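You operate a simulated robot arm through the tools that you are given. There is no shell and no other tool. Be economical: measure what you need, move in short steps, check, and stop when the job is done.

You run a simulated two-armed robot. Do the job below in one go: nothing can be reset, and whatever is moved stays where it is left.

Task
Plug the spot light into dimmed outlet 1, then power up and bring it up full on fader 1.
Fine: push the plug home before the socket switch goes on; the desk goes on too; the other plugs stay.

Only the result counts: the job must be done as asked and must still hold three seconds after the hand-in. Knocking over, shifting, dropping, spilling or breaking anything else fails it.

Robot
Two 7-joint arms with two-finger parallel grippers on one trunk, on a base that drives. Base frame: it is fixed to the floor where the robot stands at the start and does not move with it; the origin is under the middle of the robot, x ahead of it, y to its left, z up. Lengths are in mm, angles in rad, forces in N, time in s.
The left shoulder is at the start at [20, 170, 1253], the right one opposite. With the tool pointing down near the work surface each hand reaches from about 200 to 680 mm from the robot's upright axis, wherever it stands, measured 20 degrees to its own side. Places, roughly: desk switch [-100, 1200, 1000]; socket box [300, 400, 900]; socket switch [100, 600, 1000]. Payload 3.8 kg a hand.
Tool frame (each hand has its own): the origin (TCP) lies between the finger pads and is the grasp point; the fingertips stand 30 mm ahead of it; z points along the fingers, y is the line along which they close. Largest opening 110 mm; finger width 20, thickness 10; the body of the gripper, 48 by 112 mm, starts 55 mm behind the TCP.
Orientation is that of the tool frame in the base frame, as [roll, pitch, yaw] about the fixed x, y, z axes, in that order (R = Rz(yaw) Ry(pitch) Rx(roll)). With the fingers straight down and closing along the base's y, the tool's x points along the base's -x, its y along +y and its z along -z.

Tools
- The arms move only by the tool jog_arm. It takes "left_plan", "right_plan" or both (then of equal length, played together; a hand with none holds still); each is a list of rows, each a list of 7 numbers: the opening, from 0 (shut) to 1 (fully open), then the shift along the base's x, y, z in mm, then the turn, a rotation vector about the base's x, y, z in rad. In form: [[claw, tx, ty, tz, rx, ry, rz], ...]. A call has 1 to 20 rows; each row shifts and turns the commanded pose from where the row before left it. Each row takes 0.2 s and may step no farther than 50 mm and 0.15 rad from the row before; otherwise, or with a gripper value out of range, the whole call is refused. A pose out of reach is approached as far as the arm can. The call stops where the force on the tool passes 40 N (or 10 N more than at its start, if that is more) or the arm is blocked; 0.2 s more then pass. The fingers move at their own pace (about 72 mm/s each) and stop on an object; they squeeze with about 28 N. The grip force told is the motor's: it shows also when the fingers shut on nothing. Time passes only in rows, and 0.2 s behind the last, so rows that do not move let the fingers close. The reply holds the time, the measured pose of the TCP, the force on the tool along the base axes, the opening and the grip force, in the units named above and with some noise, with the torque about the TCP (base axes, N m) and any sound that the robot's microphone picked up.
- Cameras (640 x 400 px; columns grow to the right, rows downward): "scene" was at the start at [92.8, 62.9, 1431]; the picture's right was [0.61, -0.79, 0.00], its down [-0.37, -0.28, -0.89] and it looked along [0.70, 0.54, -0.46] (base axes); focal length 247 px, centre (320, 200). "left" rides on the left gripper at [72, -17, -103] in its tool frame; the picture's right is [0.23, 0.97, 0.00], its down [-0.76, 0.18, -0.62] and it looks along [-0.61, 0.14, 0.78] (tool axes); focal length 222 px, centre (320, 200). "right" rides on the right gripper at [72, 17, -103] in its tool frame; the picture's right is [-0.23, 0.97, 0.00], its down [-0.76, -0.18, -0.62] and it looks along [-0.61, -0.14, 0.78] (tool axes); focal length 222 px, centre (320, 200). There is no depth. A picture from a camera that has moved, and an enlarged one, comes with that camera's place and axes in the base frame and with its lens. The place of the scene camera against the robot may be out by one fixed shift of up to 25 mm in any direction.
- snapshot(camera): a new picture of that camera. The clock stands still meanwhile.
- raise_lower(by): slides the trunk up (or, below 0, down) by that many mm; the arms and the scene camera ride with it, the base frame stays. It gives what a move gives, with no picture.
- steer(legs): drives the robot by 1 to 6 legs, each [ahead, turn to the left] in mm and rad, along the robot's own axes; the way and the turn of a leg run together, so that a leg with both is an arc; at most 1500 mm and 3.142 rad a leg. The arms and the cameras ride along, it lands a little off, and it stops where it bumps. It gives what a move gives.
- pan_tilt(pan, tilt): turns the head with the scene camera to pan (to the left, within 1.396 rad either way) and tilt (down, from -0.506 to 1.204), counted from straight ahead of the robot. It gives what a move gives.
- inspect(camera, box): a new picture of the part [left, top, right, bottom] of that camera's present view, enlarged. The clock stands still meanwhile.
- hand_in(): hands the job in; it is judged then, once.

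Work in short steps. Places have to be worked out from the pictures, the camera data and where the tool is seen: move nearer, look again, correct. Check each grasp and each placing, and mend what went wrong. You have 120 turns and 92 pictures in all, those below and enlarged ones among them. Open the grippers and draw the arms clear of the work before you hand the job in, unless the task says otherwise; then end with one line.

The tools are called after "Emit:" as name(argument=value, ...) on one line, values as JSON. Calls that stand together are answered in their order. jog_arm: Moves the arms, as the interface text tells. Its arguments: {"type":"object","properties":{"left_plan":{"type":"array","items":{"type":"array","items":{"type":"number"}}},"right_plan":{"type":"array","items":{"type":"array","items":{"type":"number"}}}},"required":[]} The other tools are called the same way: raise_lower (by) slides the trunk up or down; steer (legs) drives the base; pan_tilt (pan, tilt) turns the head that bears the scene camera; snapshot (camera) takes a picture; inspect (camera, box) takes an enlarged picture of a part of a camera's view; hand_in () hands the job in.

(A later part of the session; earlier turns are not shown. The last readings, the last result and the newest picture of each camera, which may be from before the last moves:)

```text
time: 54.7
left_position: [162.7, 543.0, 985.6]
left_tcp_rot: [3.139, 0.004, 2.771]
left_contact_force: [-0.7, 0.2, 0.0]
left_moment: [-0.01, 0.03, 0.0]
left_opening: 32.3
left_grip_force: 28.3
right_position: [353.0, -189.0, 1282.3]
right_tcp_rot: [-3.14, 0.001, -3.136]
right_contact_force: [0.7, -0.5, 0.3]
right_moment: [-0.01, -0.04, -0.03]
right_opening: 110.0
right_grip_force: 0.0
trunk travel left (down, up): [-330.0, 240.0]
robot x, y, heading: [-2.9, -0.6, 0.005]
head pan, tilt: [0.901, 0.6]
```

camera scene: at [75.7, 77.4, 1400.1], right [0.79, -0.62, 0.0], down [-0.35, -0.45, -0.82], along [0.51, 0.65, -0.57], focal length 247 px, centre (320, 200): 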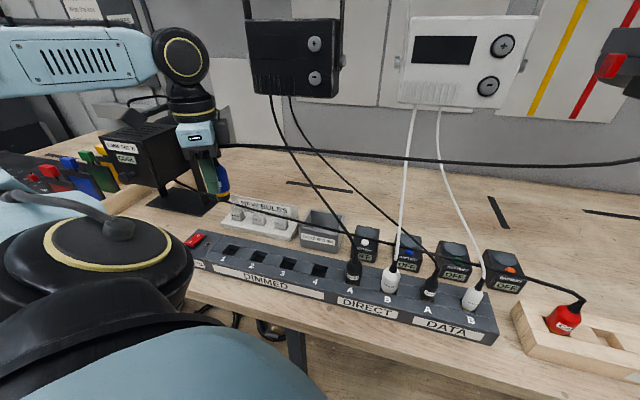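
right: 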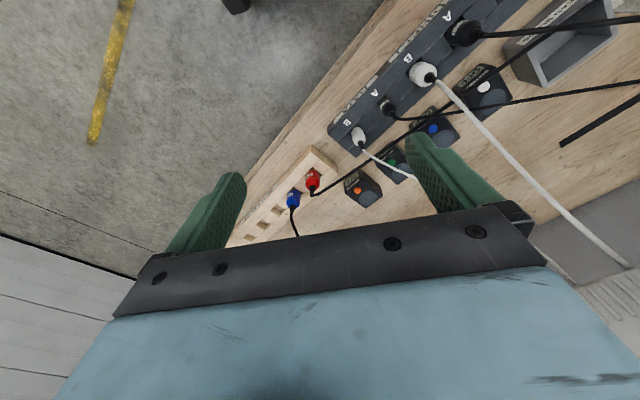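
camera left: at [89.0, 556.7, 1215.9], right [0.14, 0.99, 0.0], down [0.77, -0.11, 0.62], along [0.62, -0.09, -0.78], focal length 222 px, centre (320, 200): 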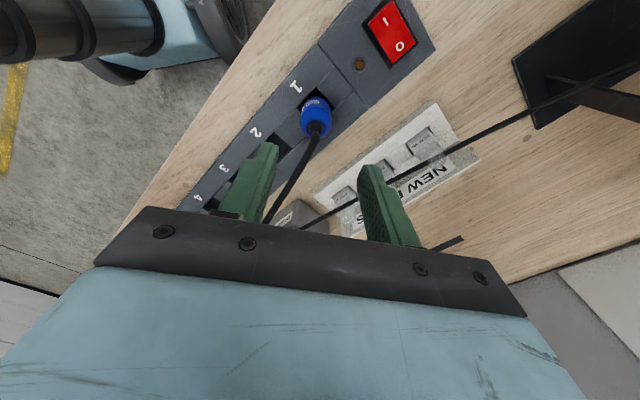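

Lateral force nulled at [162.7,543]. Now press straight down.

Emit:
jog_arm(left_plan=[[0, -0.5, -0.4, -2, 0, 0, 0], [0, 0, 0, -2, 0, 0, 0], [0, 0, 0, -2, 0, 0, 0], [0, 0, 0, -2, 0, 0, 0], [0, 0, 0, 0, 0, 0, 0]])

Emit:
inspect(camera="left", box=[220, 70, 420, 195])

Emit:
inspect(camera="scene", box=[195, 215, 275, 265])

```text
time: 55.9
left_position: [162.7, 543.4, 978.6]
left_tcp_rot: [3.136, 0.004, 2.773]
left_contact_force: [5.7, 5.8, 27.2]
left_moment: [0.12, -0.34, 0.08]
left_opening: 32.7
left_grip_force: 28.1
right_position: [351.9, -190.1, 1281.0]
right_tcp_rot: [-3.141, 0.001, -3.135]
right_contact_force: [-0.6, 0.1, 0.1]
right_moment: [0.02, 0.0, 0.03]
right_opening: 110.0
right_grip_force: 0.1
trunk travel left (down, up): [-330.0, 240.0]
robot x, y, heading: [0.9, -0.9, 0.003]
head pan, tilt: [0.901, 0.6]
```

```text
3.20 times, centred on (320, 132) of left
camera zoom: at [85.6, 552.5, 1079.8], right [0.14, 0.99, 0.0], down [0.77, -0.11, 0.63], along [0.62, -0.08, -0.78], focal length 711 px, centre (320, 416)
```

zoom: 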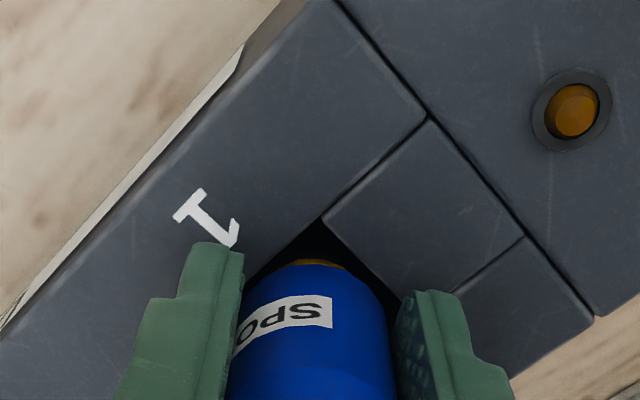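

```text
8.00 times, centred on (235, 240) of scene
camera zoom: at [74.6, 75.7, 1400.4], right [0.79, -0.62, 0.0], down [-0.35, -0.44, -0.83], along [0.51, 0.65, -0.56], focal length 1979 px, centre (1000, -120)
```

zoom: 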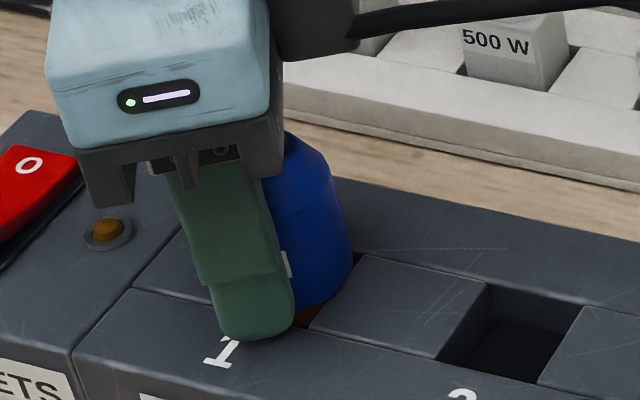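

The fingers again slip at 27 N, so the plug is bottomed, centred and upright. Release and check.

Emit:
jog_arm(left_plan=[[0, 0, 0, 2, 0, 0, 0], [0.5, 0, 0, 0, 0, 0, 0], [0.5, 0, 0, 0, 0, 0, 0], [0.5, 0, 0, 30, 0, 0, 0], [0.5, 0, 0, 45, 0, 0, 0], [0.5, -25, 20, 35, 0, 0, 0], [0.5, 0, 0, 0, 0, 0, 0]])

Emit:
inspect(camera="scene", box=[195, 215, 275, 265])

Emit:
snapshot(camera="left")

```text
time: 57.5
left_position: [136.6, 562.1, 1092.4]
left_tcp_rot: [3.141, 0.004, 2.773]
left_contact_force: [0.4, -0.9, 0.1]
left_moment: [-0.03, -0.02, 0.01]
left_opening: 54.9
left_grip_force: 0.0
right_position: [353.0, -188.3, 1280.5]
right_tcp_rot: [-3.14, 0.0, -3.138]
right_contact_force: [0.4, 0.0, 0.2]
right_moment: [-0.04, 0.03, 0.03]
right_opening: 110.0
right_grip_force: 0.1
trunk travel left (down, up): [-330.0, 240.0]
robot x, y, heading: [-0.0, -0.2, 0.011]
head pan, tilt: [0.901, 0.6]
```

```text
8.00 times, centred on (235, 240) of scene
camera zoom: at [75.7, 77.3, 1400.1], right [0.79, -0.62, 0.0], down [-0.35, -0.45, -0.82], along [0.51, 0.65, -0.57], focal length 1979 px, centre (1000, -120)
```

zoom: 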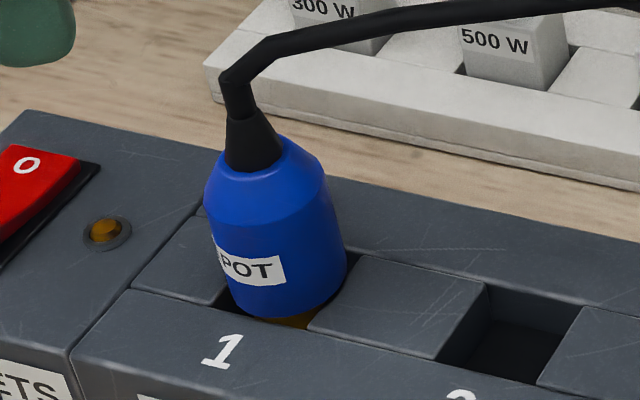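

```text
21 pictures are left
camera left: at [60.0, 572.5, 1192.9], right [0.14, 0.99, 0.0], down [0.77, -0.11, 0.63], along [0.62, -0.09, -0.78], focal length 222 px, centre (320, 200)
```

left: 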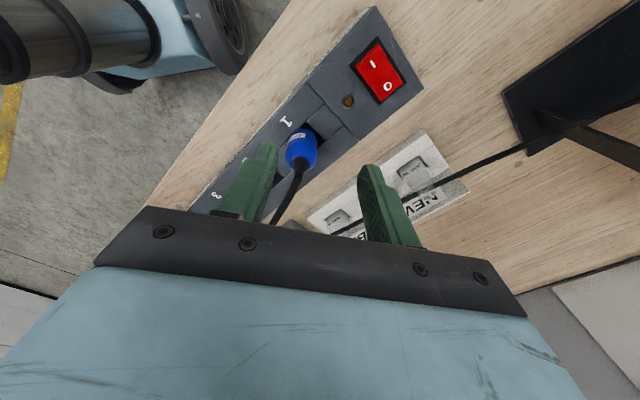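

The plug now sits clearly lower, just like WASH — it's home. Next the rocker: its I end is at about [95,615]; closing the fingers and hovering over it.

Emit:
jog_arm(left_plan=[[0, -22, 26, 0, 0, 0, 0], [0, -22, 26, 0, 0, 0, 0], [0, 0, 0, -35, 0, 0, 0], [0, 0, 0, -35, 0, 0, 0], [0, 0, 0, 0, 0, 0, 0]])

Emit:
snapshot(camera="left")

```text
time: 58.7
left_position: [91.8, 614.8, 1018.7]
left_tcp_rot: [3.14, 0.004, 2.772]
left_contact_force: [-0.2, 0.1, 0.3]
left_moment: [0.03, 0.01, -0.02]
left_opening: 0.0
left_grip_force: 27.8
right_position: [352.4, -189.8, 1281.4]
right_tcp_rot: [-3.139, 0.002, -3.136]
right_contact_force: [-0.1, -0.8, -0.4]
right_moment: [0.0, 0.02, 0.0]
right_opening: 110.0
right_grip_force: 0.1
trunk travel left (down, up): [-330.0, 240.0]
robot x, y, heading: [-0.5, 1.0, 0.002]
head pan, tilt: [0.901, 0.6]
```

```text
20 pictures are left
camera left: at [15.1, 624.4, 1120.8], right [0.14, 0.99, 0.0], down [0.77, -0.11, 0.63], along [0.62, -0.09, -0.78], focal length 222 px, centre (320, 200)
```

left: 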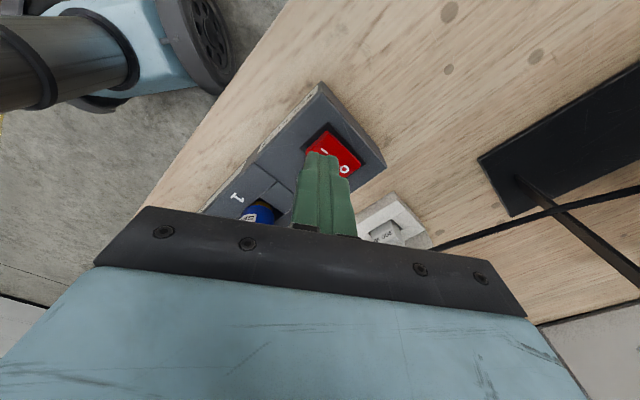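

Triangulated: the I mark is at [96,616,957]. Press down there stepwise.

Emit:
jog_arm(left_plan=[[0, 2, 1, -12, 0, 0, 0], [0, 0, 0, -10, 0, 0, 0], [0, 0, 0, -5, 0, 0, 0], [0, 0, 0, -3, 0, 0, 0], [0, 0, 0, -3, 0, 0, 0], [0, 0, 0, -3, 0, 0, 0], [0, 0, 0, -3, 0, 0, 0]])

```text
time: 60.3
left_position: [94.9, 615.8, 983.1]
left_tcp_rot: [3.132, 0.005, 2.774]
left_contact_force: [-3.6, -2.3, 34.0]
left_moment: [0.13, -0.27, 0.02]
left_opening: 0.0
left_grip_force: 27.7
right_position: [351.9, -193.3, 1281.2]
right_tcp_rot: [-3.142, 0.003, -3.136]
right_contact_force: [0.3, 0.0, 0.4]
right_moment: [-0.03, 0.0, 0.02]
right_opening: 110.0
right_grip_force: 0.1
trunk travel left (down, up): [-330.0, 240.0]
robot x, y, heading: [3.5, -1.1, 0.008]
head pan, tilt: [0.901, 0.6]
```

34 N, no sound told. Lift and look at the rocker and its lamp.

Emit:
jog_arm(left_plan=[[0, 0, 0, 30, 0, 0, 0], [0, 0, 0, 40, 0, 0, 0], [0, -30, 20, 20, 0, 0, 0], [0, 0, 0, 0, 0, 0, 0]])

Emit:
inspect(camera="left", box=[240, 80, 400, 180])

```text
time: 61.3
left_position: [66.7, 635.7, 1072.2]
left_tcp_rot: [3.141, 0.005, 2.773]
left_contact_force: [0.3, 0.7, 0.4]
left_moment: [0.02, 0.02, 0.02]
left_opening: 0.0
left_grip_force: 28.0
right_position: [353.3, -189.5, 1282.1]
right_tcp_rot: [-3.14, -0.001, -3.134]
right_contact_force: [0.3, -0.3, -0.5]
right_moment: [0.0, -0.01, 0.03]
right_opening: 110.1
right_grip_force: 0.0
trunk travel left (down, up): [-330.0, 240.0]
robot x, y, heading: [-1.6, 1.0, 0.004]
head pan, tilt: [0.901, 0.6]
```

```text
4.00 times, centred on (320, 130) of left
camera zoom: at [-10.6, 645.4, 1173.3], right [0.14, 0.99, 0.0], down [0.77, -0.11, 0.63], along [0.62, -0.09, -0.78], focal length 888 px, centre (320, 480)
```

zoom: 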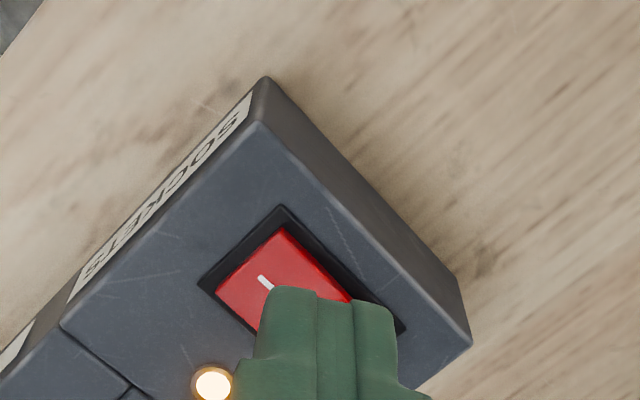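

The indicator lamp is lit: sockets are on. Now tuck both arms, raise the trunk, turn to run along the bench, and look.

Emit:
jog_arm(left_plan=[[0, 10, -20, 40, 0, 0, 0], [0, 15, -25, 40, 0, 0, 0], [0, 20, -40, 20, 0, 0, 0], [0, 20, -40, 20, 0, 0, 0], [0, 25, -40, 10, 0, 0, 0], [0, 25, -40, 10, 0, 0, 0], [0, 25, -35, 10, 0, 0, 0]], right_plan=[[0.5, -15, 0, 0, 0, 0, 0], [0.5, -15, 0, 0, 0, 0, 0], [0.5, -15, 0, 0, 0, 0, 0], [0.5, -15, 0, 0, 0, 0, 0], [0.5, -15, 0, 0, 0, 0, 0], [0.5, -10, 0, 0, 0, 0, 0], [0.5, 0, 0, 0, 0, 0, 0]])

Emit:
steer(legs=[[0, 1.1]])

Emit:
pan_tilt(pan=0.5, tilt=0.45)

Emit:
snapshot(camera="scene")

```text
time: 62.9
left_position: [207.0, 393.6, 1219.9]
left_tcp_rot: [3.141, 0.002, 2.773]
left_contact_force: [1.3, 0.9, -0.1]
left_moment: [-0.02, 0.04, 0.02]
left_opening: 0.2
left_grip_force: 28.4
right_position: [269.1, -188.8, 1280.6]
right_tcp_rot: [-3.14, 0.0, -3.137]
right_contact_force: [0.1, -0.6, -0.3]
right_moment: [-0.02, 0.01, -0.03]
right_opening: 55.2
right_grip_force: 0.0
trunk travel left (down, up): [-330.0, 240.0]
robot x, y, heading: [1.1, -0.0, 0.006]
head pan, tilt: [0.901, 0.6]
```

```text
time: 66.0
left_position: [-259.8, 362.9, 1221.1]
left_tcp_rot: [3.139, 0.003, -2.407]
left_contact_force: [-0.2, 0.4, 0.3]
left_moment: [0.01, -0.02, 0.0]
left_opening: 0.0
left_grip_force: 28.4
right_position: [288.8, 153.6, 1280.3]
right_tcp_rot: [-3.14, 0.001, -2.033]
right_contact_force: [-0.2, 0.3, 0.4]
right_moment: [-0.01, -0.01, -0.02]
right_opening: 54.8
right_grip_force: 0.0
trunk travel left (down, up): [-330.0, 240.0]
robot x, y, heading: [-1.7, -2.6, 1.108]
head pan, tilt: [0.901, 0.6]
```

```text
time: 66.9
left_position: [-260.1, 361.5, 1219.9]
left_tcp_rot: [3.139, 0.002, -2.408]
left_contact_force: [-0.8, -0.8, -0.4]
left_moment: [-0.01, 0.0, 0.03]
left_opening: 0.0
left_grip_force: 27.3
right_position: [289.6, 151.3, 1280.4]
right_tcp_rot: [-3.14, -0.001, -2.033]
right_contact_force: [-0.4, 0.2, 0.9]
right_moment: [0.0, -0.02, 0.0]
right_opening: 54.9
right_grip_force: 0.0
trunk travel left (down, up): [-330.0, 240.0]
robot x, y, heading: [1.2, 0.4, 1.108]
head pan, tilt: [0.499, 0.45]
```

```text
18 pictures are left
camera scene: at [5.1, 118.2, 1413.7], right [1.0, 0.04, 0.0], down [0.02, -0.44, -0.9], along [-0.03, 0.9, -0.44], focal length 247 px, centre (320, 200)
```

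scene: 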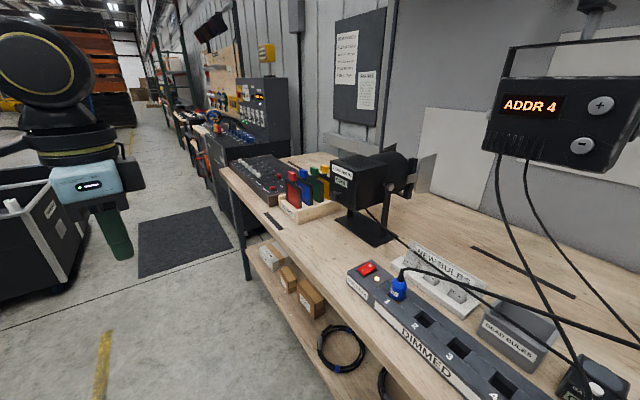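

The light desk is on the far end of the bench. Zoom in on it.

Emit:
inspect(camera="scene", box=[215, 135, 343, 215])

```text
5.00 times, centred on (279, 175) of scene
camera zoom: at [5.1, 118.2, 1413.7], right [1.0, 0.04, 0.0], down [0.02, -0.44, -0.9], along [-0.03, 0.9, -0.44], focal length 1237 px, centre (525, 325)
```

zoom: 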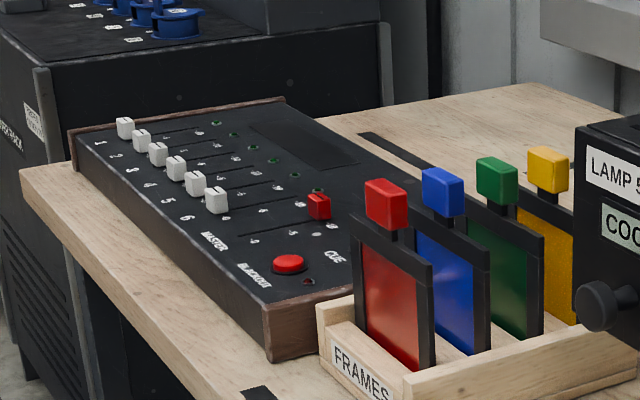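

The desk has faders 1–6 (knobs down at the front), a red master and a blackout button; I can't see its power switch yet. Drive along the bench (trunk raised a bit) and face the desk.

Emit:
raise_lower(by=100)

Emit:
steer(legs=[[0, 1.08], [1150, 0], [0, -1.35]])

Emit:
pan_tilt(pan=-0.1, tilt=0.75)

Emit:
snapshot(camera="scene")

```text
time: 68.2
left_position: [-259.8, 361.4, 1319.0]
left_tcp_rot: [3.141, 0.003, -2.408]
left_contact_force: [-0.3, -1.2, 0.6]
left_moment: [-0.02, 0.03, 0.0]
left_opening: 0.1
left_grip_force: 27.8
right_position: [289.6, 153.6, 1379.4]
right_tcp_rot: [-3.139, 0.001, -2.033]
right_contact_force: [-0.2, 0.1, 0.1]
right_moment: [0.05, -0.01, -0.02]
right_opening: 55.2
right_grip_force: 0.0
trunk travel left (down, up): [-430.0, 140.0]
robot x, y, heading: [-2.3, -1.5, 1.107]
head pan, tilt: [0.499, 0.45]
```

```text
time: 80.1
left_position: [-812.0, 1352.9, 1319.2]
left_tcp_rot: [3.141, 0.002, -2.677]
left_contact_force: [-0.4, -0.1, -0.1]
left_moment: [-0.01, -0.02, 0.03]
left_opening: 0.0
left_grip_force: 27.8
right_position: [-338.3, 1005.8, 1380.0]
right_tcp_rot: [-3.138, 0.0, -2.304]
right_contact_force: [-0.1, -0.2, -0.5]
right_moment: [0.0, -0.02, -0.02]
right_opening: 54.7
right_grip_force: 0.0
trunk travel left (down, up): [-430.0, 140.0]
robot x, y, heading: [-657.4, 935.0, 0.838]
head pan, tilt: [0.499, 0.45]
```

```text
time: 81.1
left_position: [-812.4, 1353.7, 1320.5]
left_tcp_rot: [3.14, 0.003, -2.677]
left_contact_force: [-0.6, -0.8, 0.9]
left_moment: [-0.02, -0.02, 0.05]
left_opening: 0.2
left_grip_force: 28.6
right_position: [-339.8, 1005.1, 1379.8]
right_tcp_rot: [-3.141, -0.001, -2.304]
right_contact_force: [-0.3, 0.0, -0.4]
right_moment: [0.0, 0.04, -0.03]
right_opening: 55.1
right_grip_force: 0.2
trunk travel left (down, up): [-430.0, 140.0]
robot x, y, heading: [-659.1, 935.7, 0.84]
head pan, tilt: [-0.099, 0.75]
```

```text
16 pictures are left
camera scene: at [-584.0, 1014.5, 1487.4], right [0.67, -0.74, 0.0], down [-0.5, -0.46, -0.73], along [0.54, 0.49, -0.68], focal length 247 px, centre (320, 200)
```

scene: 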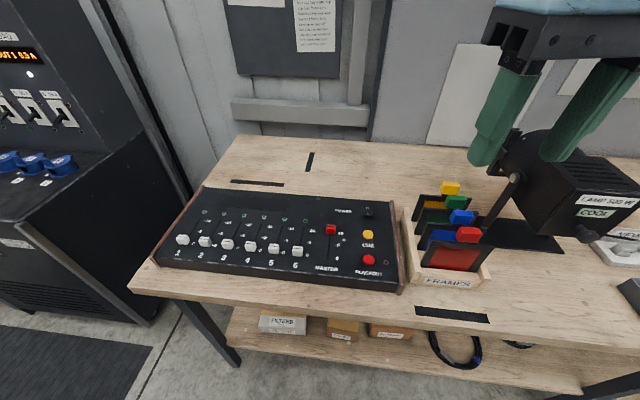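

The desk is directly in front, its power switch at the top right. Zoom in.

Emit:
inspect(camera="scene", box=[150, 180, 310, 280])

Emit:
inspect(camera="scene", box=[290, 190, 418, 290])

```text
4.00 times, centred on (230, 230) of scene
camera zoom: at [-584.0, 1014.5, 1487.4], right [0.67, -0.74, 0.0], down [-0.5, -0.46, -0.73], along [0.54, 0.49, -0.68], focal length 989 px, centre (680, 80)
```

zoom: 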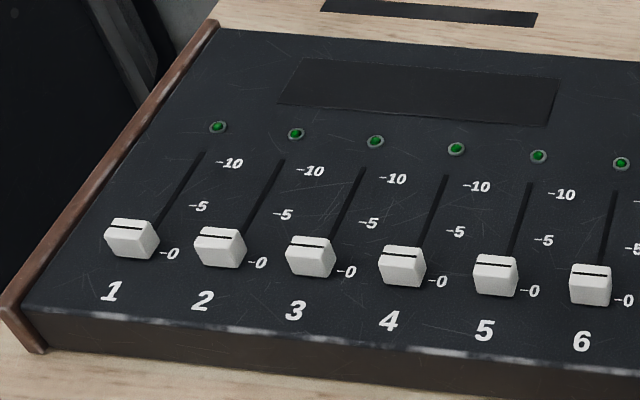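

```text
4.00 times, centred on (354, 240) of scene
camera zoom: at [-584.0, 1014.5, 1487.4], right [0.67, -0.74, 0.0], down [-0.5, -0.46, -0.73], along [0.54, 0.49, -0.68], focal length 989 px, centre (184, 40)
```

zoom: 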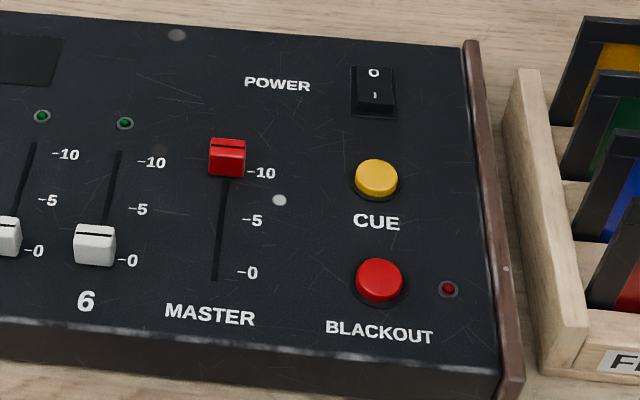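

Master is already at 10; POWER is off (O). Power's I end ≈[-135,1230], fader 1 knob ≈[-530,1560]. Lower the trunk, close the right fingers and move the right hand towards the power switch.

Emit:
raise_lower(by=-150)

Emit:
jog_arm(right_plan=[[0, 29, 32, -5, 0, 0, 0], [0, 29, 32, -5, 0, 0, 0], [0, 29, 32, -5, 0, 0, 0], [0, 29, 32, -5, 0, 0, 0], [0, 29, 32, -10, 0, 0, 0], [0, 25, 28, -20, 0, 0, 0], [0, 0, 0, 0, 0, 0, 0]])

Emit:
snapshot(camera="right")

```text
time: 82.8
left_position: [-812.0, 1353.8, 1169.8]
left_tcp_rot: [3.14, 0.004, -2.678]
left_contact_force: [0.5, -0.5, -0.3]
left_moment: [-0.03, -0.01, 0.0]
left_opening: 0.0
left_grip_force: 28.5
right_position: [-338.6, 1006.3, 1229.6]
right_tcp_rot: [-3.14, 0.0, -2.304]
right_contact_force: [0.5, -0.3, 0.2]
right_moment: [0.01, -0.02, 0.01]
right_opening: 55.2
right_grip_force: 0.1
trunk travel left (down, up): [-280.0, 290.0]
robot x, y, heading: [-660.4, 937.4, 0.836]
head pan, tilt: [-0.099, 0.75]
```

```text
time: 84.4
left_position: [-811.7, 1354.0, 1169.1]
left_tcp_rot: [3.139, 0.002, -2.676]
left_contact_force: [1.3, -0.5, -0.4]
left_moment: [-0.02, 0.01, 0.0]
left_opening: 0.1
left_grip_force: 27.8
right_position: [-168.8, 1193.5, 1179.9]
right_tcp_rot: [-3.139, 0.0, -2.303]
right_contact_force: [0.9, 0.0, -0.1]
right_moment: [0.05, 0.04, 0.02]
right_opening: 0.1
right_grip_force: 28.0
trunk travel left (down, up): [-280.0, 290.0]
robot x, y, heading: [-661.1, 934.0, 0.84]
head pan, tilt: [-0.099, 0.75]
```

```text
13 pictures are left
camera right: at [-229.3, 1150.2, 1282.7], right [-0.57, 0.82, 0.0], down [0.64, 0.45, 0.62], along [0.51, 0.36, -0.78], focal length 222 px, centre (320, 200)
```

right: 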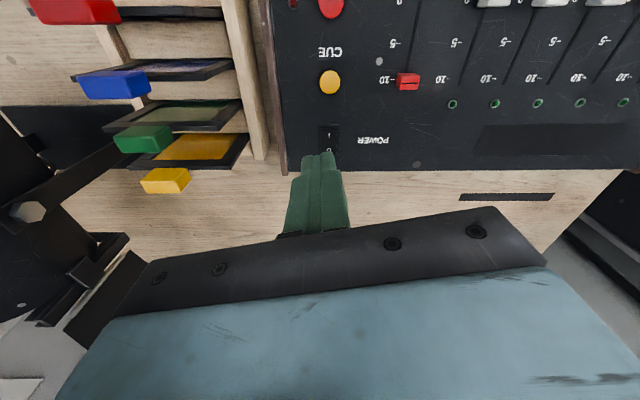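

Power's I mark is at ≈[-130,1235,~955]. Move over it, tips at ~z 985, then check.

Emit:
jog_arm(right_plan=[[0, 13, 13, -40, 0, 0, 0], [0, 13, 13, -40, 0, 0, 0], [0, 12, 13, -40, 0, 0, 0], [0, 0, 0, -40, 0, 0, 0], [0, 0, 0, 0, 0, 0, 0]])

Emit:
snapshot(camera="right")

```text
time: 85.6
left_position: [-812.8, 1353.4, 1170.3]
left_tcp_rot: [3.139, 0.004, -2.678]
left_contact_force: [-1.5, -0.5, 0.2]
left_moment: [0.0, -0.03, 0.02]
left_opening: 0.0
left_grip_force: 27.9
right_position: [-129.4, 1233.3, 1018.0]
right_tcp_rot: [-3.14, 0.002, -2.301]
right_contact_force: [-0.1, 1.7, 0.0]
right_moment: [0.04, 0.0, -0.01]
right_opening: 0.0
right_grip_force: 28.3
trunk travel left (down, up): [-280.0, 290.0]
robot x, y, heading: [-657.9, 938.0, 0.841]
head pan, tilt: [-0.099, 0.75]
```

```text
12 pictures are left
camera right: at [-190.1, 1190.7, 1120.1], right [-0.57, 0.82, 0.0], down [0.64, 0.45, 0.62], along [0.51, 0.36, -0.78], focal length 222 px, centre (320, 200)
```

right: 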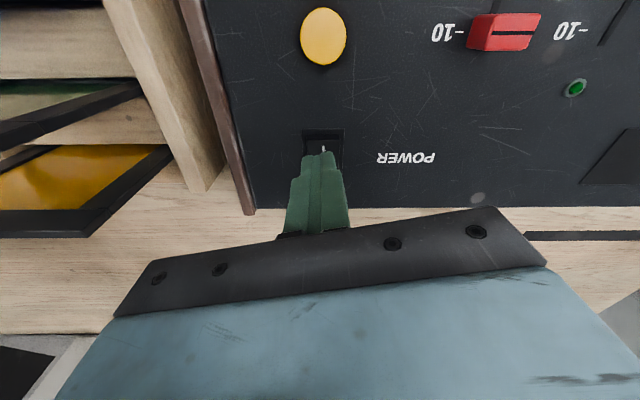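

Fingertips are right above the I end. Small shift (-3,-1) and press down stepwise.

Emit:
jog_arm(right_plan=[[0, -3, -1, -8, 0, 0, 0], [0, 0, 0, -8, 0, 0, 0], [0, 0, 0, -6, 0, 0, 0], [0, 0, 0, -4, 0, 0, 0], [0, 0, 0, -4, 0, 0, 0], [0, 0, 0, -3, 0, 0, 0], [0, 0, 0, -3, 0, 0, 0], [0, 0, 0, -3, 0, 0, 0], [0, 0, 0, -3, 0, 0, 0]])

```text
time: 87.6
left_position: [-813.3, 1351.7, 1170.3]
left_tcp_rot: [3.141, 0.006, -2.68]
left_contact_force: [-0.2, 0.5, -0.3]
left_moment: [0.01, 0.0, 0.07]
left_opening: 0.0
left_grip_force: 28.3
right_position: [-133.2, 1231.0, 988.4]
right_tcp_rot: [3.14, 0.012, -2.302]
right_contact_force: [-8.1, -8.7, 11.1]
right_moment: [-0.25, 0.1, -0.1]
right_opening: 0.0
right_grip_force: 28.3
trunk travel left (down, up): [-280.0, 290.0]
robot x, y, heading: [-657.2, 933.2, 0.84]
head pan, tilt: [-0.099, 0.75]
stopped in row 9 (right hand): the force on the tool passed its limit at 43 N (the readings are from after the stop); the commanded pose is now the measured one
```

Pressed to 43 N at tip z≈958. Lift the right hand away and check the switch and any desk lamps.

Emit:
jog_arm(right_plan=[[0, 0, 0, 25, 0, 0, 0], [0, 0, 0, 40, 0, 0, 0], [0, -10, -10, 45, 0, 0, 0], [0, -30, -30, 25, 0, 0, 0], [0, -30, -30, 20, 0, 0, 0], [0, -30, -30, 0, 0, 0, 0], [0, -30, -30, 0, 0, 0, 0]])

Emit:
inspect(camera="scene", box=[160, 100, 420, 262])

```text
time: 89.2
left_position: [-813.4, 1353.9, 1169.4]
left_tcp_rot: [3.14, 0.006, -2.677]
left_contact_force: [-0.5, 0.2, 0.5]
left_moment: [0.01, -0.01, -0.03]
left_opening: 0.0
left_grip_force: 28.0
right_position: [-260.9, 1103.1, 1141.0]
right_tcp_rot: [3.141, 0.01, -2.304]
right_contact_force: [-0.3, 0.3, -0.2]
right_moment: [0.02, -0.01, -0.02]
right_opening: 0.1
right_grip_force: 27.9
trunk travel left (down, up): [-280.0, 290.0]
robot x, y, heading: [-660.4, 936.7, 0.838]
head pan, tilt: [-0.099, 0.75]
```

```text
2.46 times, centred on (290, 181) of scene
camera zoom: at [-584.2, 1014.0, 1337.4], right [0.67, -0.74, 0.0], down [-0.5, -0.46, -0.73], along [0.54, 0.49, -0.68], focal length 609 px, centre (394, 247)
```

zoom: 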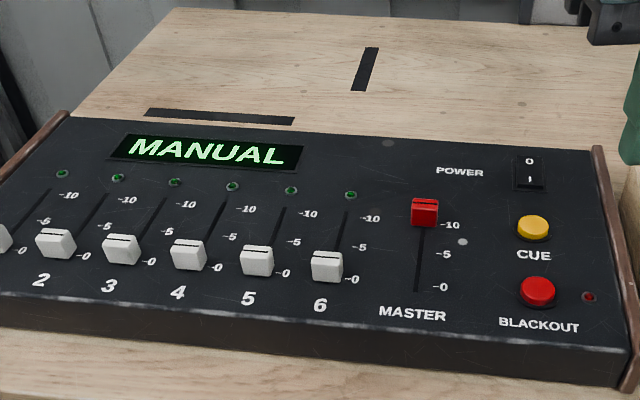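

Desk shows MANUAL: power is on, blackout lamp off, master at 10. Now fader 1 with the left hand: turn the robot -0.5 rad for better left-arm reach and hover near the knob.

Emit:
steer(legs=[[0, -0.5]])

Emit:
jog_arm(left_plan=[[0, 0, 40, 0, 0, 0, 0.12], [0, 0, 40, 0, 0, 0, 0.12], [0, 7, 35, -20, 0, 0, 0.12], [0, 7, 0, -20, 0, 0, 0.12], [0, 7, 0, -20, 0, 0, 0.12], [0, 0, 0, 0, 0, 0, 0]])

Emit:
snapshot(camera="left")

```text
time: 91.0
left_position: [-593.0, 1376.2, 1169.7]
left_tcp_rot: [3.139, 0.002, 3.107]
left_contact_force: [0.3, -0.2, 0.1]
left_moment: [0.04, -0.01, 0.01]
left_opening: 0.0
left_grip_force: 27.7
right_position: [-229.7, 892.7, 1141.0]
right_tcp_rot: [3.138, 0.01, -2.803]
right_contact_force: [0.5, -0.1, 0.6]
right_moment: [-0.03, -0.01, -0.03]
right_opening: 0.0
right_grip_force: 27.9
trunk travel left (down, up): [-280.0, 290.0]
robot x, y, heading: [-656.7, 931.3, 0.338]
head pan, tilt: [-0.099, 0.75]
```

```text
time: 92.5
left_position: [-573.4, 1491.2, 1110.3]
left_tcp_rot: [3.141, 0.004, -2.574]
left_contact_force: [0.1, 1.0, -0.2]
left_moment: [0.01, -0.05, 0.01]
left_opening: 0.2
left_grip_force: 28.0
right_position: [-230.3, 892.5, 1140.6]
right_tcp_rot: [-3.141, 0.009, -2.803]
right_contact_force: [-0.1, 0.4, 0.2]
right_moment: [-0.04, 0.03, 0.0]
right_opening: 0.0
right_grip_force: 28.2
trunk travel left (down, up): [-280.0, 290.0]
robot x, y, heading: [-660.8, 932.2, 0.342]
head pan, tilt: [-0.099, 0.75]
```

```text
10 pictures are left
camera left: at [-628.6, 1437.7, 1213.1], right [-0.71, 0.7, 0.0], down [0.55, 0.56, 0.63], along [0.44, 0.45, -0.78], focal length 222 px, centre (320, 200)
```

left: 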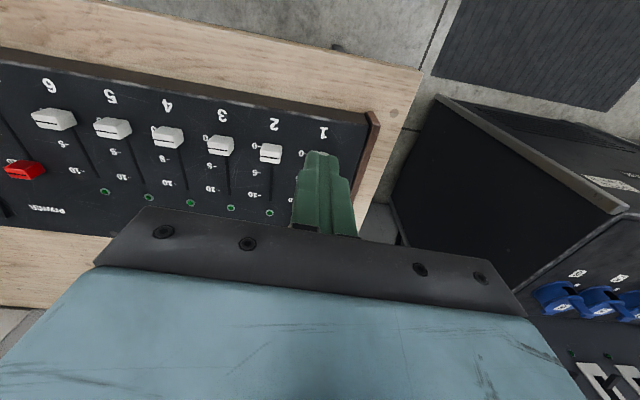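

Knob 1 lies under the fingertips' line at ≈[-531,1535] (60 mm pitch from knobs 2–6); travel ≈80 mm along [0.82,0.57]. Bring the closed fingers down in front of the knob.

Emit:
jog_arm(left_plan=[[0, 9, 13, -35, 0, 0, 0], [0, 9, 13, -35, 0, 0, 0], [0, 0, 0, -30, 0, 0, 0], [0, 0, 0, -12, 0, 0, 0], [0, 0, 0, 0, 0, 0, 0]])

Emit:
snapshot(camera="left")

```text
time: 93.7
left_position: [-554.4, 1516.8, 996.8]
left_tcp_rot: [3.141, 0.004, -2.576]
left_contact_force: [-0.9, 1.0, 0.5]
left_moment: [0.01, 0.0, -0.03]
left_opening: 0.0
left_grip_force: 28.3
right_position: [-229.5, 893.5, 1141.1]
right_tcp_rot: [3.141, 0.01, -2.803]
right_contact_force: [0.8, 0.9, 0.8]
right_moment: [0.01, -0.01, 0.0]
right_opening: 0.0
right_grip_force: 28.5
trunk travel left (down, up): [-280.0, 290.0]
robot x, y, heading: [-658.4, 935.0, 0.341]
head pan, tilt: [-0.099, 0.75]
```

```text
9 pictures are left
camera left: at [-609.4, 1463.3, 1098.8], right [-0.71, 0.7, 0.0], down [0.55, 0.56, 0.63], along [0.44, 0.45, -0.78], focal length 222 px, centre (320, 200)
```

left: 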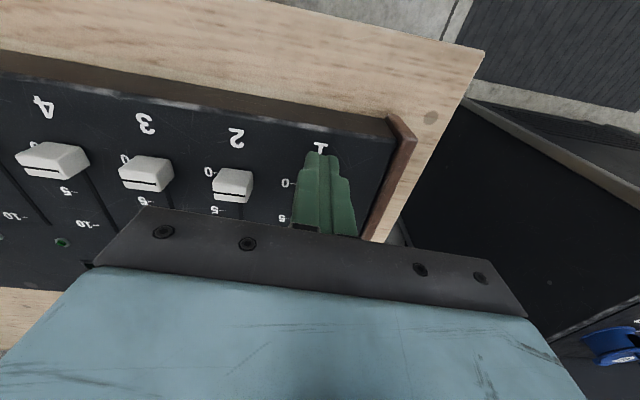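

Fingers are ~28 mm in front of the knob and 5 mm off sideways. Correct, then lower gently to feel the desk surface.

Emit:
jog_arm(left_plan=[[0, -6, 0.5, 0, 0, 0, 0], [0, 0, 0, -6, 0, 0, 0], [0, 0, 0, -3, 0, 0, 0], [0, 0, 0, -3, 0, 0, 0], [0, 0, 0, 0, 0, 0, 0]])

```text
time: 94.8
left_position: [-561.8, 1517.1, 985.4]
left_tcp_rot: [3.14, 0.004, -2.576]
left_contact_force: [0.4, -0.2, 0.0]
left_moment: [-0.02, 0.02, 0.03]
left_opening: 0.1
left_grip_force: 28.3
right_position: [-229.5, 893.3, 1140.4]
right_tcp_rot: [-3.142, 0.011, -2.803]
right_contact_force: [-0.1, -0.7, 0.7]
right_moment: [0.0, 0.02, -0.02]
right_opening: 0.1
right_grip_force: 27.6
trunk travel left (down, up): [-280.0, 290.0]
robot x, y, heading: [-659.3, 934.7, 0.342]
head pan, tilt: [-0.099, 0.75]
```

No contact at tip z≈955. Lower a bit more in 2 mm steps.

Emit:
jog_arm(left_plan=[[0, 0, 0, -2, 0, 0, 0], [0, 0, 0, -2, 0, 0, 0], [0, 0, 0, 0, 0, 0, 0]])

Emit:
jog_arm(left_plan=[[0, 4.1, 2.9, 0, 0, 0, 0], [0, 4.1, 2.9, 0, 0, 0, 0], [0, 4.1, 2.9, 0, 0, 0, 0], [0, 4.1, 2.9, 0, 0, 0, 0], [0, 0, 0, 0, 0, 0, 0]])

Emit:
snapshot(camera="left")

```text
time: 95.7
left_position: [-560.8, 1517.5, 980.8]
left_tcp_rot: [3.14, 0.005, -2.575]
left_contact_force: [0.1, 0.0, 0.9]
left_moment: [0.0, 0.03, -0.01]
left_opening: 0.0
left_grip_force: 27.6
right_position: [-229.5, 892.8, 1141.6]
right_tcp_rot: [-3.141, 0.011, -2.801]
right_contact_force: [-0.8, 0.6, -1.3]
right_moment: [0.0, -0.04, 0.0]
right_opening: 0.0
right_grip_force: 27.6
trunk travel left (down, up): [-280.0, 290.0]
robot x, y, heading: [-660.5, 934.2, 0.34]
head pan, tilt: [-0.099, 0.75]
```

```text
time: 96.8
left_position: [-543.7, 1528.3, 981.1]
left_tcp_rot: [-3.141, 0.003, -2.577]
left_contact_force: [0.0, 1.0, 0.4]
left_moment: [0.01, 0.0, 0.02]
left_opening: 0.1
left_grip_force: 28.3
right_position: [-229.6, 893.5, 1140.7]
right_tcp_rot: [3.141, 0.012, -2.803]
right_contact_force: [-0.1, 0.9, 0.5]
right_moment: [0.0, 0.0, 0.03]
right_opening: 0.0
right_grip_force: 28.2
trunk travel left (down, up): [-280.0, 290.0]
robot x, y, heading: [-655.7, 934.3, 0.337]
head pan, tilt: [-0.099, 0.75]
```

```text
8 pictures are left
camera left: at [-598.7, 1475.7, 1083.7], right [-0.71, 0.7, 0.0], down [0.55, 0.56, 0.63], along [0.44, 0.45, -0.78], focal length 222 px, centre (320, 200)
```

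left: 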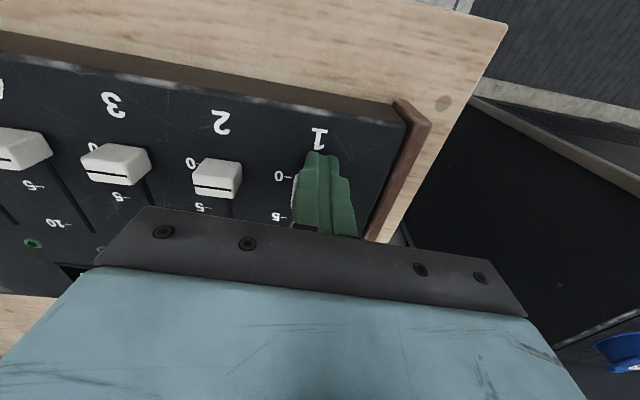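

Force is still ~0; push on 25 mm and look whether the knob travels along.

Emit:
jog_arm(left_plan=[[0, 4.1, 2.9, 0, 0, 0, 0], [0, 4.1, 2.9, 0, 0, 0, 0], [0, 4.1, 2.9, 0, 0, 0, 0], [0, 4.1, 2.9, 0, 0, 0, 0], [0, 4.1, 2.9, 0, 0, 0, 0], [0, 0, 0, 0, 0, 0, 0]])

Emit:
inspect(camera="left", box=[180, 100, 420, 250])

```text
time: 98.2
left_position: [-523.5, 1543.3, 982.8]
left_tcp_rot: [3.14, 0.006, -2.575]
left_contact_force: [0.7, 0.1, -0.2]
left_moment: [-0.01, 0.05, 0.01]
left_opening: 0.3
left_grip_force: 27.8
right_position: [-229.6, 893.6, 1140.7]
right_tcp_rot: [-3.141, 0.012, -2.802]
right_contact_force: [0.3, 0.5, -0.4]
right_moment: [-0.02, 0.03, -0.03]
right_opening: 0.2
right_grip_force: 27.9
trunk travel left (down, up): [-280.0, 290.0]
robot x, y, heading: [-657.6, 935.3, 0.342]
head pan, tilt: [-0.099, 0.75]
```

```text
2.67 times, centred on (300, 175) of left
camera zoom: at [-578.5, 1490.5, 1084.8], right [-0.71, 0.7, 0.0], down [0.55, 0.56, 0.63], along [0.44, 0.45, -0.78], focal length 592 px, centre (373, 267)
```

zoom: 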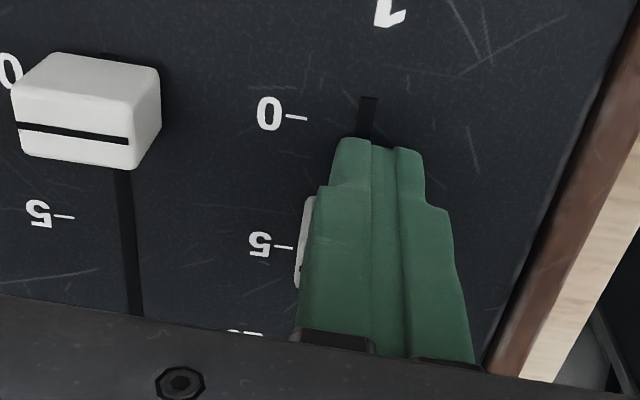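

The knob is being pushed along, now near 5. Continue 27 mm, then creep.

Emit:
jog_arm(left_plan=[[0, 4.1, 2.9, 0, 0, 0, 0], [0, 4.1, 2.9, 0, 0, 0, 0], [0, 4.1, 2.9, 0, 0, 0, 0], [0, 4.1, 2.9, 0, 0, 0, 0], [0, 4.1, 2.9, 0, 0, 0, 0], [0, 1.6, 1.15, 0, 0, 0, 0], [0, 0, 0, 0, 0, 0, 0]])

Emit:
jog_arm(left_plan=[[0, 1.6, 1.15, 0, 0, 0, 0], [0, 1.6, 1.15, 0, 0, 0, 0], [0, 0, 0, 0, 0, 0, 0]])

Emit:
inspect(camera="left", box=[180, 100, 420, 250])

```text
time: 99.8
left_position: [-500.9, 1558.6, 982.4]
left_tcp_rot: [3.14, 0.003, -2.575]
left_contact_force: [0.4, 0.1, -0.7]
left_moment: [0.03, 0.04, 0.0]
left_opening: 0.2
left_grip_force: 27.6
right_position: [-228.9, 893.0, 1140.8]
right_tcp_rot: [-3.141, 0.01, -2.804]
right_contact_force: [0.7, 0.0, -0.4]
right_moment: [0.0, 0.03, -0.05]
right_opening: 0.0
right_grip_force: 28.7
trunk travel left (down, up): [-280.0, 290.0]
robot x, y, heading: [-659.8, 934.5, 0.341]
head pan, tilt: [-0.099, 0.75]
```

```text
time: 100.7
left_position: [-498.7, 1561.8, 982.0]
left_tcp_rot: [3.139, 0.005, -2.576]
left_contact_force: [0.3, 0.4, 0.0]
left_moment: [0.0, 0.0, 0.0]
left_opening: 0.1
left_grip_force: 27.6
right_position: [-229.6, 892.9, 1141.6]
right_tcp_rot: [-3.141, 0.009, -2.802]
right_contact_force: [-0.9, 0.8, -0.5]
right_moment: [0.0, -0.03, -0.01]
right_opening: 0.0
right_grip_force: 28.0
trunk travel left (down, up): [-280.0, 290.0]
robot x, y, heading: [-658.8, 936.3, 0.34]
head pan, tilt: [-0.099, 0.75]
```

```text
2.67 times, centred on (300, 175) of left
camera zoom: at [-553.2, 1507.7, 1084.1], right [-0.71, 0.7, 0.0], down [0.55, 0.56, 0.63], along [0.44, 0.45, -0.78], focal length 592 px, centre (373, 267)
```

zoom: 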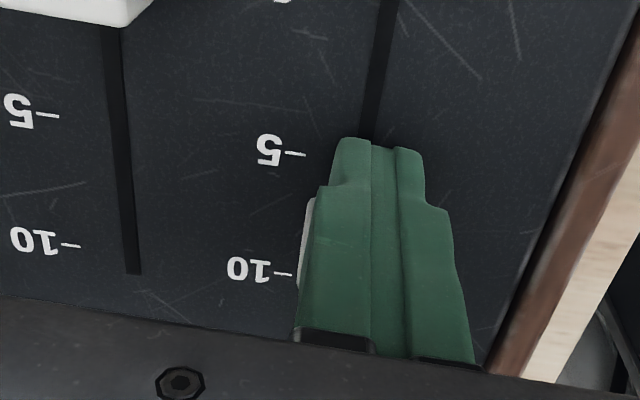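

Knob is ~10 mm short of the 10 mark. Creep on, watching the force.

Emit:
jog_arm(left_plan=[[0, 1.6, 1.15, 0, 0, 0, 0], [0, 1.6, 1.15, 0, 0, 0, 0], [0, 1.6, 1.15, 0, 0, 0, 0], [0, 1.6, 1.15, 0, 0, 0, 0], [0, 0, 0, 0, 0, 0, 0]])

Emit:
jog_arm(left_plan=[[0, 1.2, 0.85, 0, 0, 0, 0], [0, 0, 0, 0, 0, 0, 0]])

Emit:
jog_arm(left_plan=[[0, 1.2, 0.85, 0, 0, 0, 0], [0, 0, 0, 0, 0, 0, 0]])

Emit:
inspect(camera="left", box=[180, 100, 420, 250])

```text
time: 101.8
left_position: [-490.1, 1564.7, 982.4]
left_tcp_rot: [3.14, 0.003, -2.577]
left_contact_force: [0.2, 0.2, 0.0]
left_moment: [0.02, -0.02, 0.0]
left_opening: 0.0
left_grip_force: 28.2
right_position: [-230.0, 892.9, 1141.4]
right_tcp_rot: [3.141, 0.01, -2.803]
right_contact_force: [0.0, 0.6, -0.4]
right_moment: [0.03, 0.01, -0.01]
right_opening: 0.2
right_grip_force: 27.8
trunk travel left (down, up): [-280.0, 290.0]
robot x, y, heading: [-659.2, 935.0, 0.345]
head pan, tilt: [-0.099, 0.75]
```

```text
time: 102.5
left_position: [-489.5, 1566.3, 983.4]
left_tcp_rot: [3.141, 0.005, -2.577]
left_contact_force: [-0.9, 0.1, 0.6]
left_moment: [0.01, 0.03, -0.01]
left_opening: 0.2
left_grip_force: 28.4
right_position: [-229.2, 891.5, 1141.6]
right_tcp_rot: [-3.141, 0.012, -2.802]
right_contact_force: [-0.6, -0.1, 0.7]
right_moment: [0.0, 0.0, 0.01]
right_opening: 0.3
right_grip_force: 27.2
trunk travel left (down, up): [-280.0, 290.0]
robot x, y, heading: [-656.0, 936.7, 0.337]
head pan, tilt: [-0.099, 0.75]
```

```text
time: 103.0
left_position: [-488.6, 1566.8, 982.4]
left_tcp_rot: [3.141, 0.005, -2.577]
left_contact_force: [1.3, 1.1, 0.5]
left_moment: [-0.01, 0.0, 0.01]
left_opening: 0.1
left_grip_force: 28.1
right_position: [-229.1, 893.5, 1140.8]
right_tcp_rot: [-3.141, 0.01, -2.802]
right_contact_force: [0.6, -0.1, 0.2]
right_moment: [-0.01, 0.02, 0.0]
right_opening: 0.0
right_grip_force: 27.9
trunk travel left (down, up): [-280.0, 290.0]
robot x, y, heading: [-658.1, 935.5, 0.34]
head pan, tilt: [-0.099, 0.75]
```

```text
2.67 times, centred on (300, 175) of left
camera zoom: at [-543.8, 1513.3, 1084.0], right [-0.71, 0.7, 0.0], down [0.55, 0.56, 0.63], along [0.44, 0.45, -0.78], focal length 592 px, centre (373, 267)
```

zoom: 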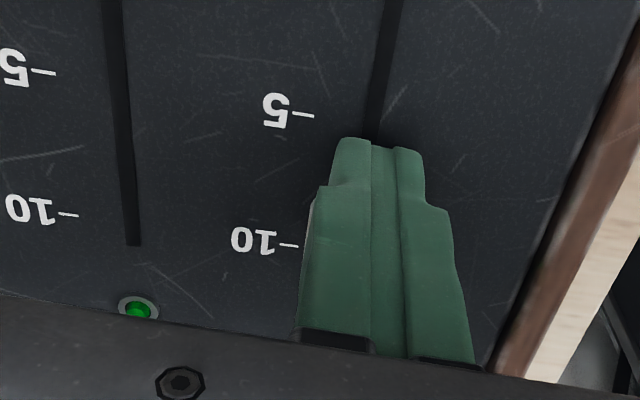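

Almost there. A few more 1.5 mm steps until the end stop is felt.

Emit:
jog_arm(left_plan=[[0, 1.2, 0.85, 0, 0, 0, 0], [0, 1.2, 0.85, 0, 0, 0, 0], [0, 0, 0, 0, 0, 0, 0]])

Emit:
jog_arm(left_plan=[[0, 1.2, 0.85, 0, 0, 0, 0], [0, 0, 0, 0, 0, 0, 0]])

```text
time: 103.8
left_position: [-486.3, 1568.4, 981.7]
left_tcp_rot: [3.141, 0.003, -2.576]
left_contact_force: [-0.5, -0.5, 0.5]
left_moment: [-0.01, 0.01, -0.02]
left_opening: 0.0
left_grip_force: 28.2
right_position: [-229.1, 893.8, 1141.4]
right_tcp_rot: [-3.141, 0.011, -2.802]
right_contact_force: [0.0, -0.7, -0.2]
right_moment: [0.01, -0.01, 0.0]
right_opening: 0.0
right_grip_force: 27.6
trunk travel left (down, up): [-280.0, 290.0]
robot x, y, heading: [-655.4, 936.6, 0.339]
head pan, tilt: [-0.099, 0.75]
```

```text
time: 104.5
left_position: [-484.8, 1569.7, 981.4]
left_tcp_rot: [3.14, 0.003, -2.576]
left_contact_force: [0.5, 0.3, 1.1]
left_moment: [-0.03, 0.0, -0.01]
left_opening: 0.0
left_grip_force: 28.4
right_position: [-230.5, 894.2, 1141.1]
right_tcp_rot: [3.141, 0.009, -2.804]
right_contact_force: [0.1, -0.4, -0.1]
right_moment: [-0.05, 0.01, 0.04]
right_opening: 0.1
right_grip_force: 28.2
trunk travel left (down, up): [-280.0, 290.0]
robot x, y, heading: [-659.2, 936.8, 0.338]
head pan, tilt: [-0.099, 0.75]
```

Still no stop; continue in the same small steps with the force check.

Emit:
jog_arm(left_plan=[[0, 1.2, 0.85, 0, 0, 0, 0], [0, 0, 0, 0, 0, 0, 0]])

Emit:
jog_arm(left_plan=[[0, 1.2, 0.85, 0, 0, 0, 0], [0, 0, 0, 0, 0, 0, 0]])

Emit:
inspect(camera="left", box=[180, 100, 420, 250])

```text
time: 105.0
left_position: [-484.3, 1570.0, 980.5]
left_tcp_rot: [-3.141, 0.003, -2.575]
left_contact_force: [-0.6, 0.0, -0.6]
left_moment: [-0.01, 0.01, 0.02]
left_opening: 0.3
left_grip_force: 27.5
right_position: [-228.8, 892.4, 1140.6]
right_tcp_rot: [3.14, 0.011, -2.802]
right_contact_force: [-0.4, -0.2, -0.1]
right_moment: [0.04, -0.01, -0.04]
right_opening: 0.0
right_grip_force: 28.3
trunk travel left (down, up): [-280.0, 290.0]
robot x, y, heading: [-658.5, 935.8, 0.338]
head pan, tilt: [-0.099, 0.75]
```

```text
time: 105.7
left_position: [-482.7, 1571.3, 981.9]
left_tcp_rot: [3.14, 0.003, -2.576]
left_contact_force: [-0.6, 0.1, -0.3]
left_moment: [0.0, 0.03, -0.02]
left_opening: 0.1
left_grip_force: 27.6
right_position: [-229.5, 892.7, 1139.5]
right_tcp_rot: [-3.141, 0.011, -2.803]
right_contact_force: [0.0, 0.4, -0.1]
right_moment: [0.04, -0.01, 0.01]
right_opening: 0.1
right_grip_force: 28.3
trunk travel left (down, up): [-280.0, 290.0]
robot x, y, heading: [-655.4, 934.5, 0.344]
head pan, tilt: [-0.099, 0.75]
```

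```text
2.67 times, centred on (300, 175) of left
camera zoom: at [-537.9, 1517.3, 1083.6], right [-0.71, 0.7, 0.0], down [0.55, 0.56, 0.63], along [0.44, 0.45, -0.78], focal length 592 px, centre (373, 267)
```

zoom: 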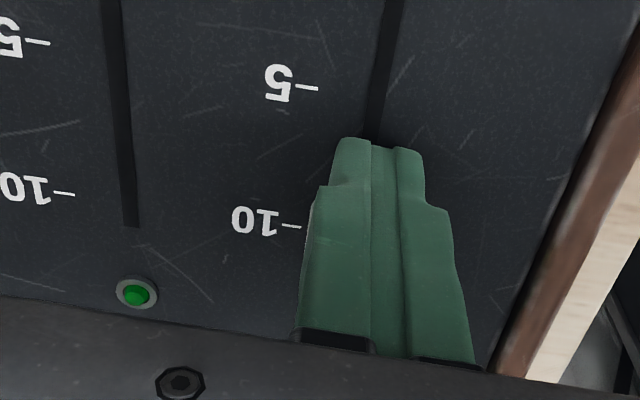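

By the marks the knob should be at 10. Lift and step aside to see it.

Emit:
jog_arm(left_plan=[[0, -3, -2, 0, 0, 0, 0], [0, -5, -4, 30, 0, 0, 0], [0, -20, -20, 35, 0, 0, 0], [0, 0, -35, 30, 0, 0, 0], [0, 0, -35, 0, 0, 0, 0], [0, 0, 0, 0, 0, 0, 0]])

Emit:
snapshot(camera="left")

```text
time: 107.0
left_position: [-512.2, 1476.3, 1078.4]
left_tcp_rot: [3.14, 0.004, -2.577]
left_contact_force: [0.3, 0.0, 0.6]
left_moment: [0.0, 0.0, 0.05]
left_opening: 0.0
left_grip_force: 28.1
right_position: [-228.2, 893.0, 1140.6]
right_tcp_rot: [3.141, 0.01, -2.802]
right_contact_force: [0.9, 0.8, -0.8]
right_moment: [0.0, 0.0, -0.04]
right_opening: 0.0
right_grip_force: 27.9
trunk travel left (down, up): [-280.0, 290.0]
robot x, y, heading: [-658.2, 934.4, 0.334]
head pan, tilt: [-0.099, 0.75]
```

```text
3 pictures are left
camera left: at [-566.0, 1422.3, 1180.6], right [-0.71, 0.7, 0.0], down [0.55, 0.56, 0.63], along [0.44, 0.45, -0.78], focal length 222 px, centre (320, 200)
```

left: 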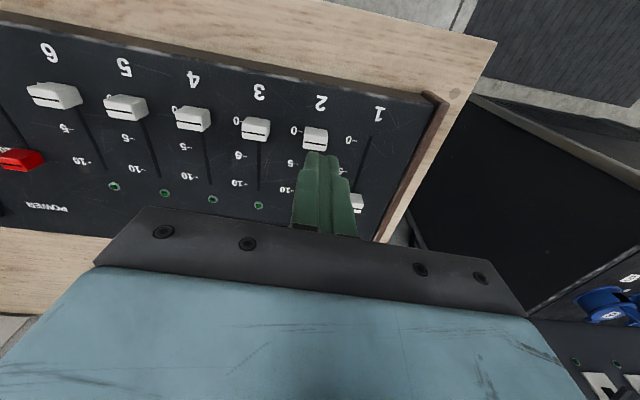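

Use one zoom to judge fader 1's exact position.

Emit:
inspect(camera="left", box=[280, 100, 424, 230])

```text
3.08 times, centred on (352, 165) of left
camera zoom: at [-566.0, 1422.3, 1180.6], right [-0.71, 0.7, 0.0], down [0.55, 0.56, 0.63], along [0.44, 0.45, -0.78], focal length 684 px, centre (222, 308)
```

zoom: 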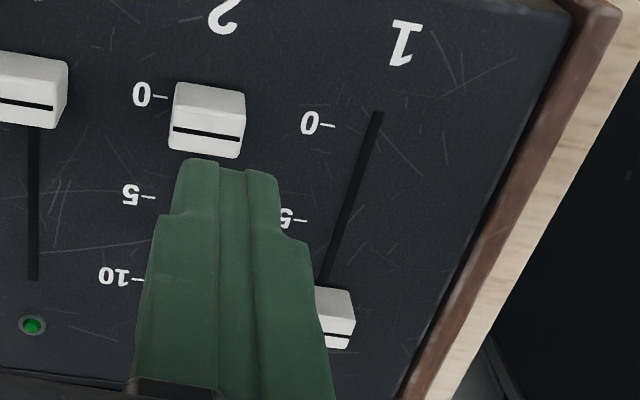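

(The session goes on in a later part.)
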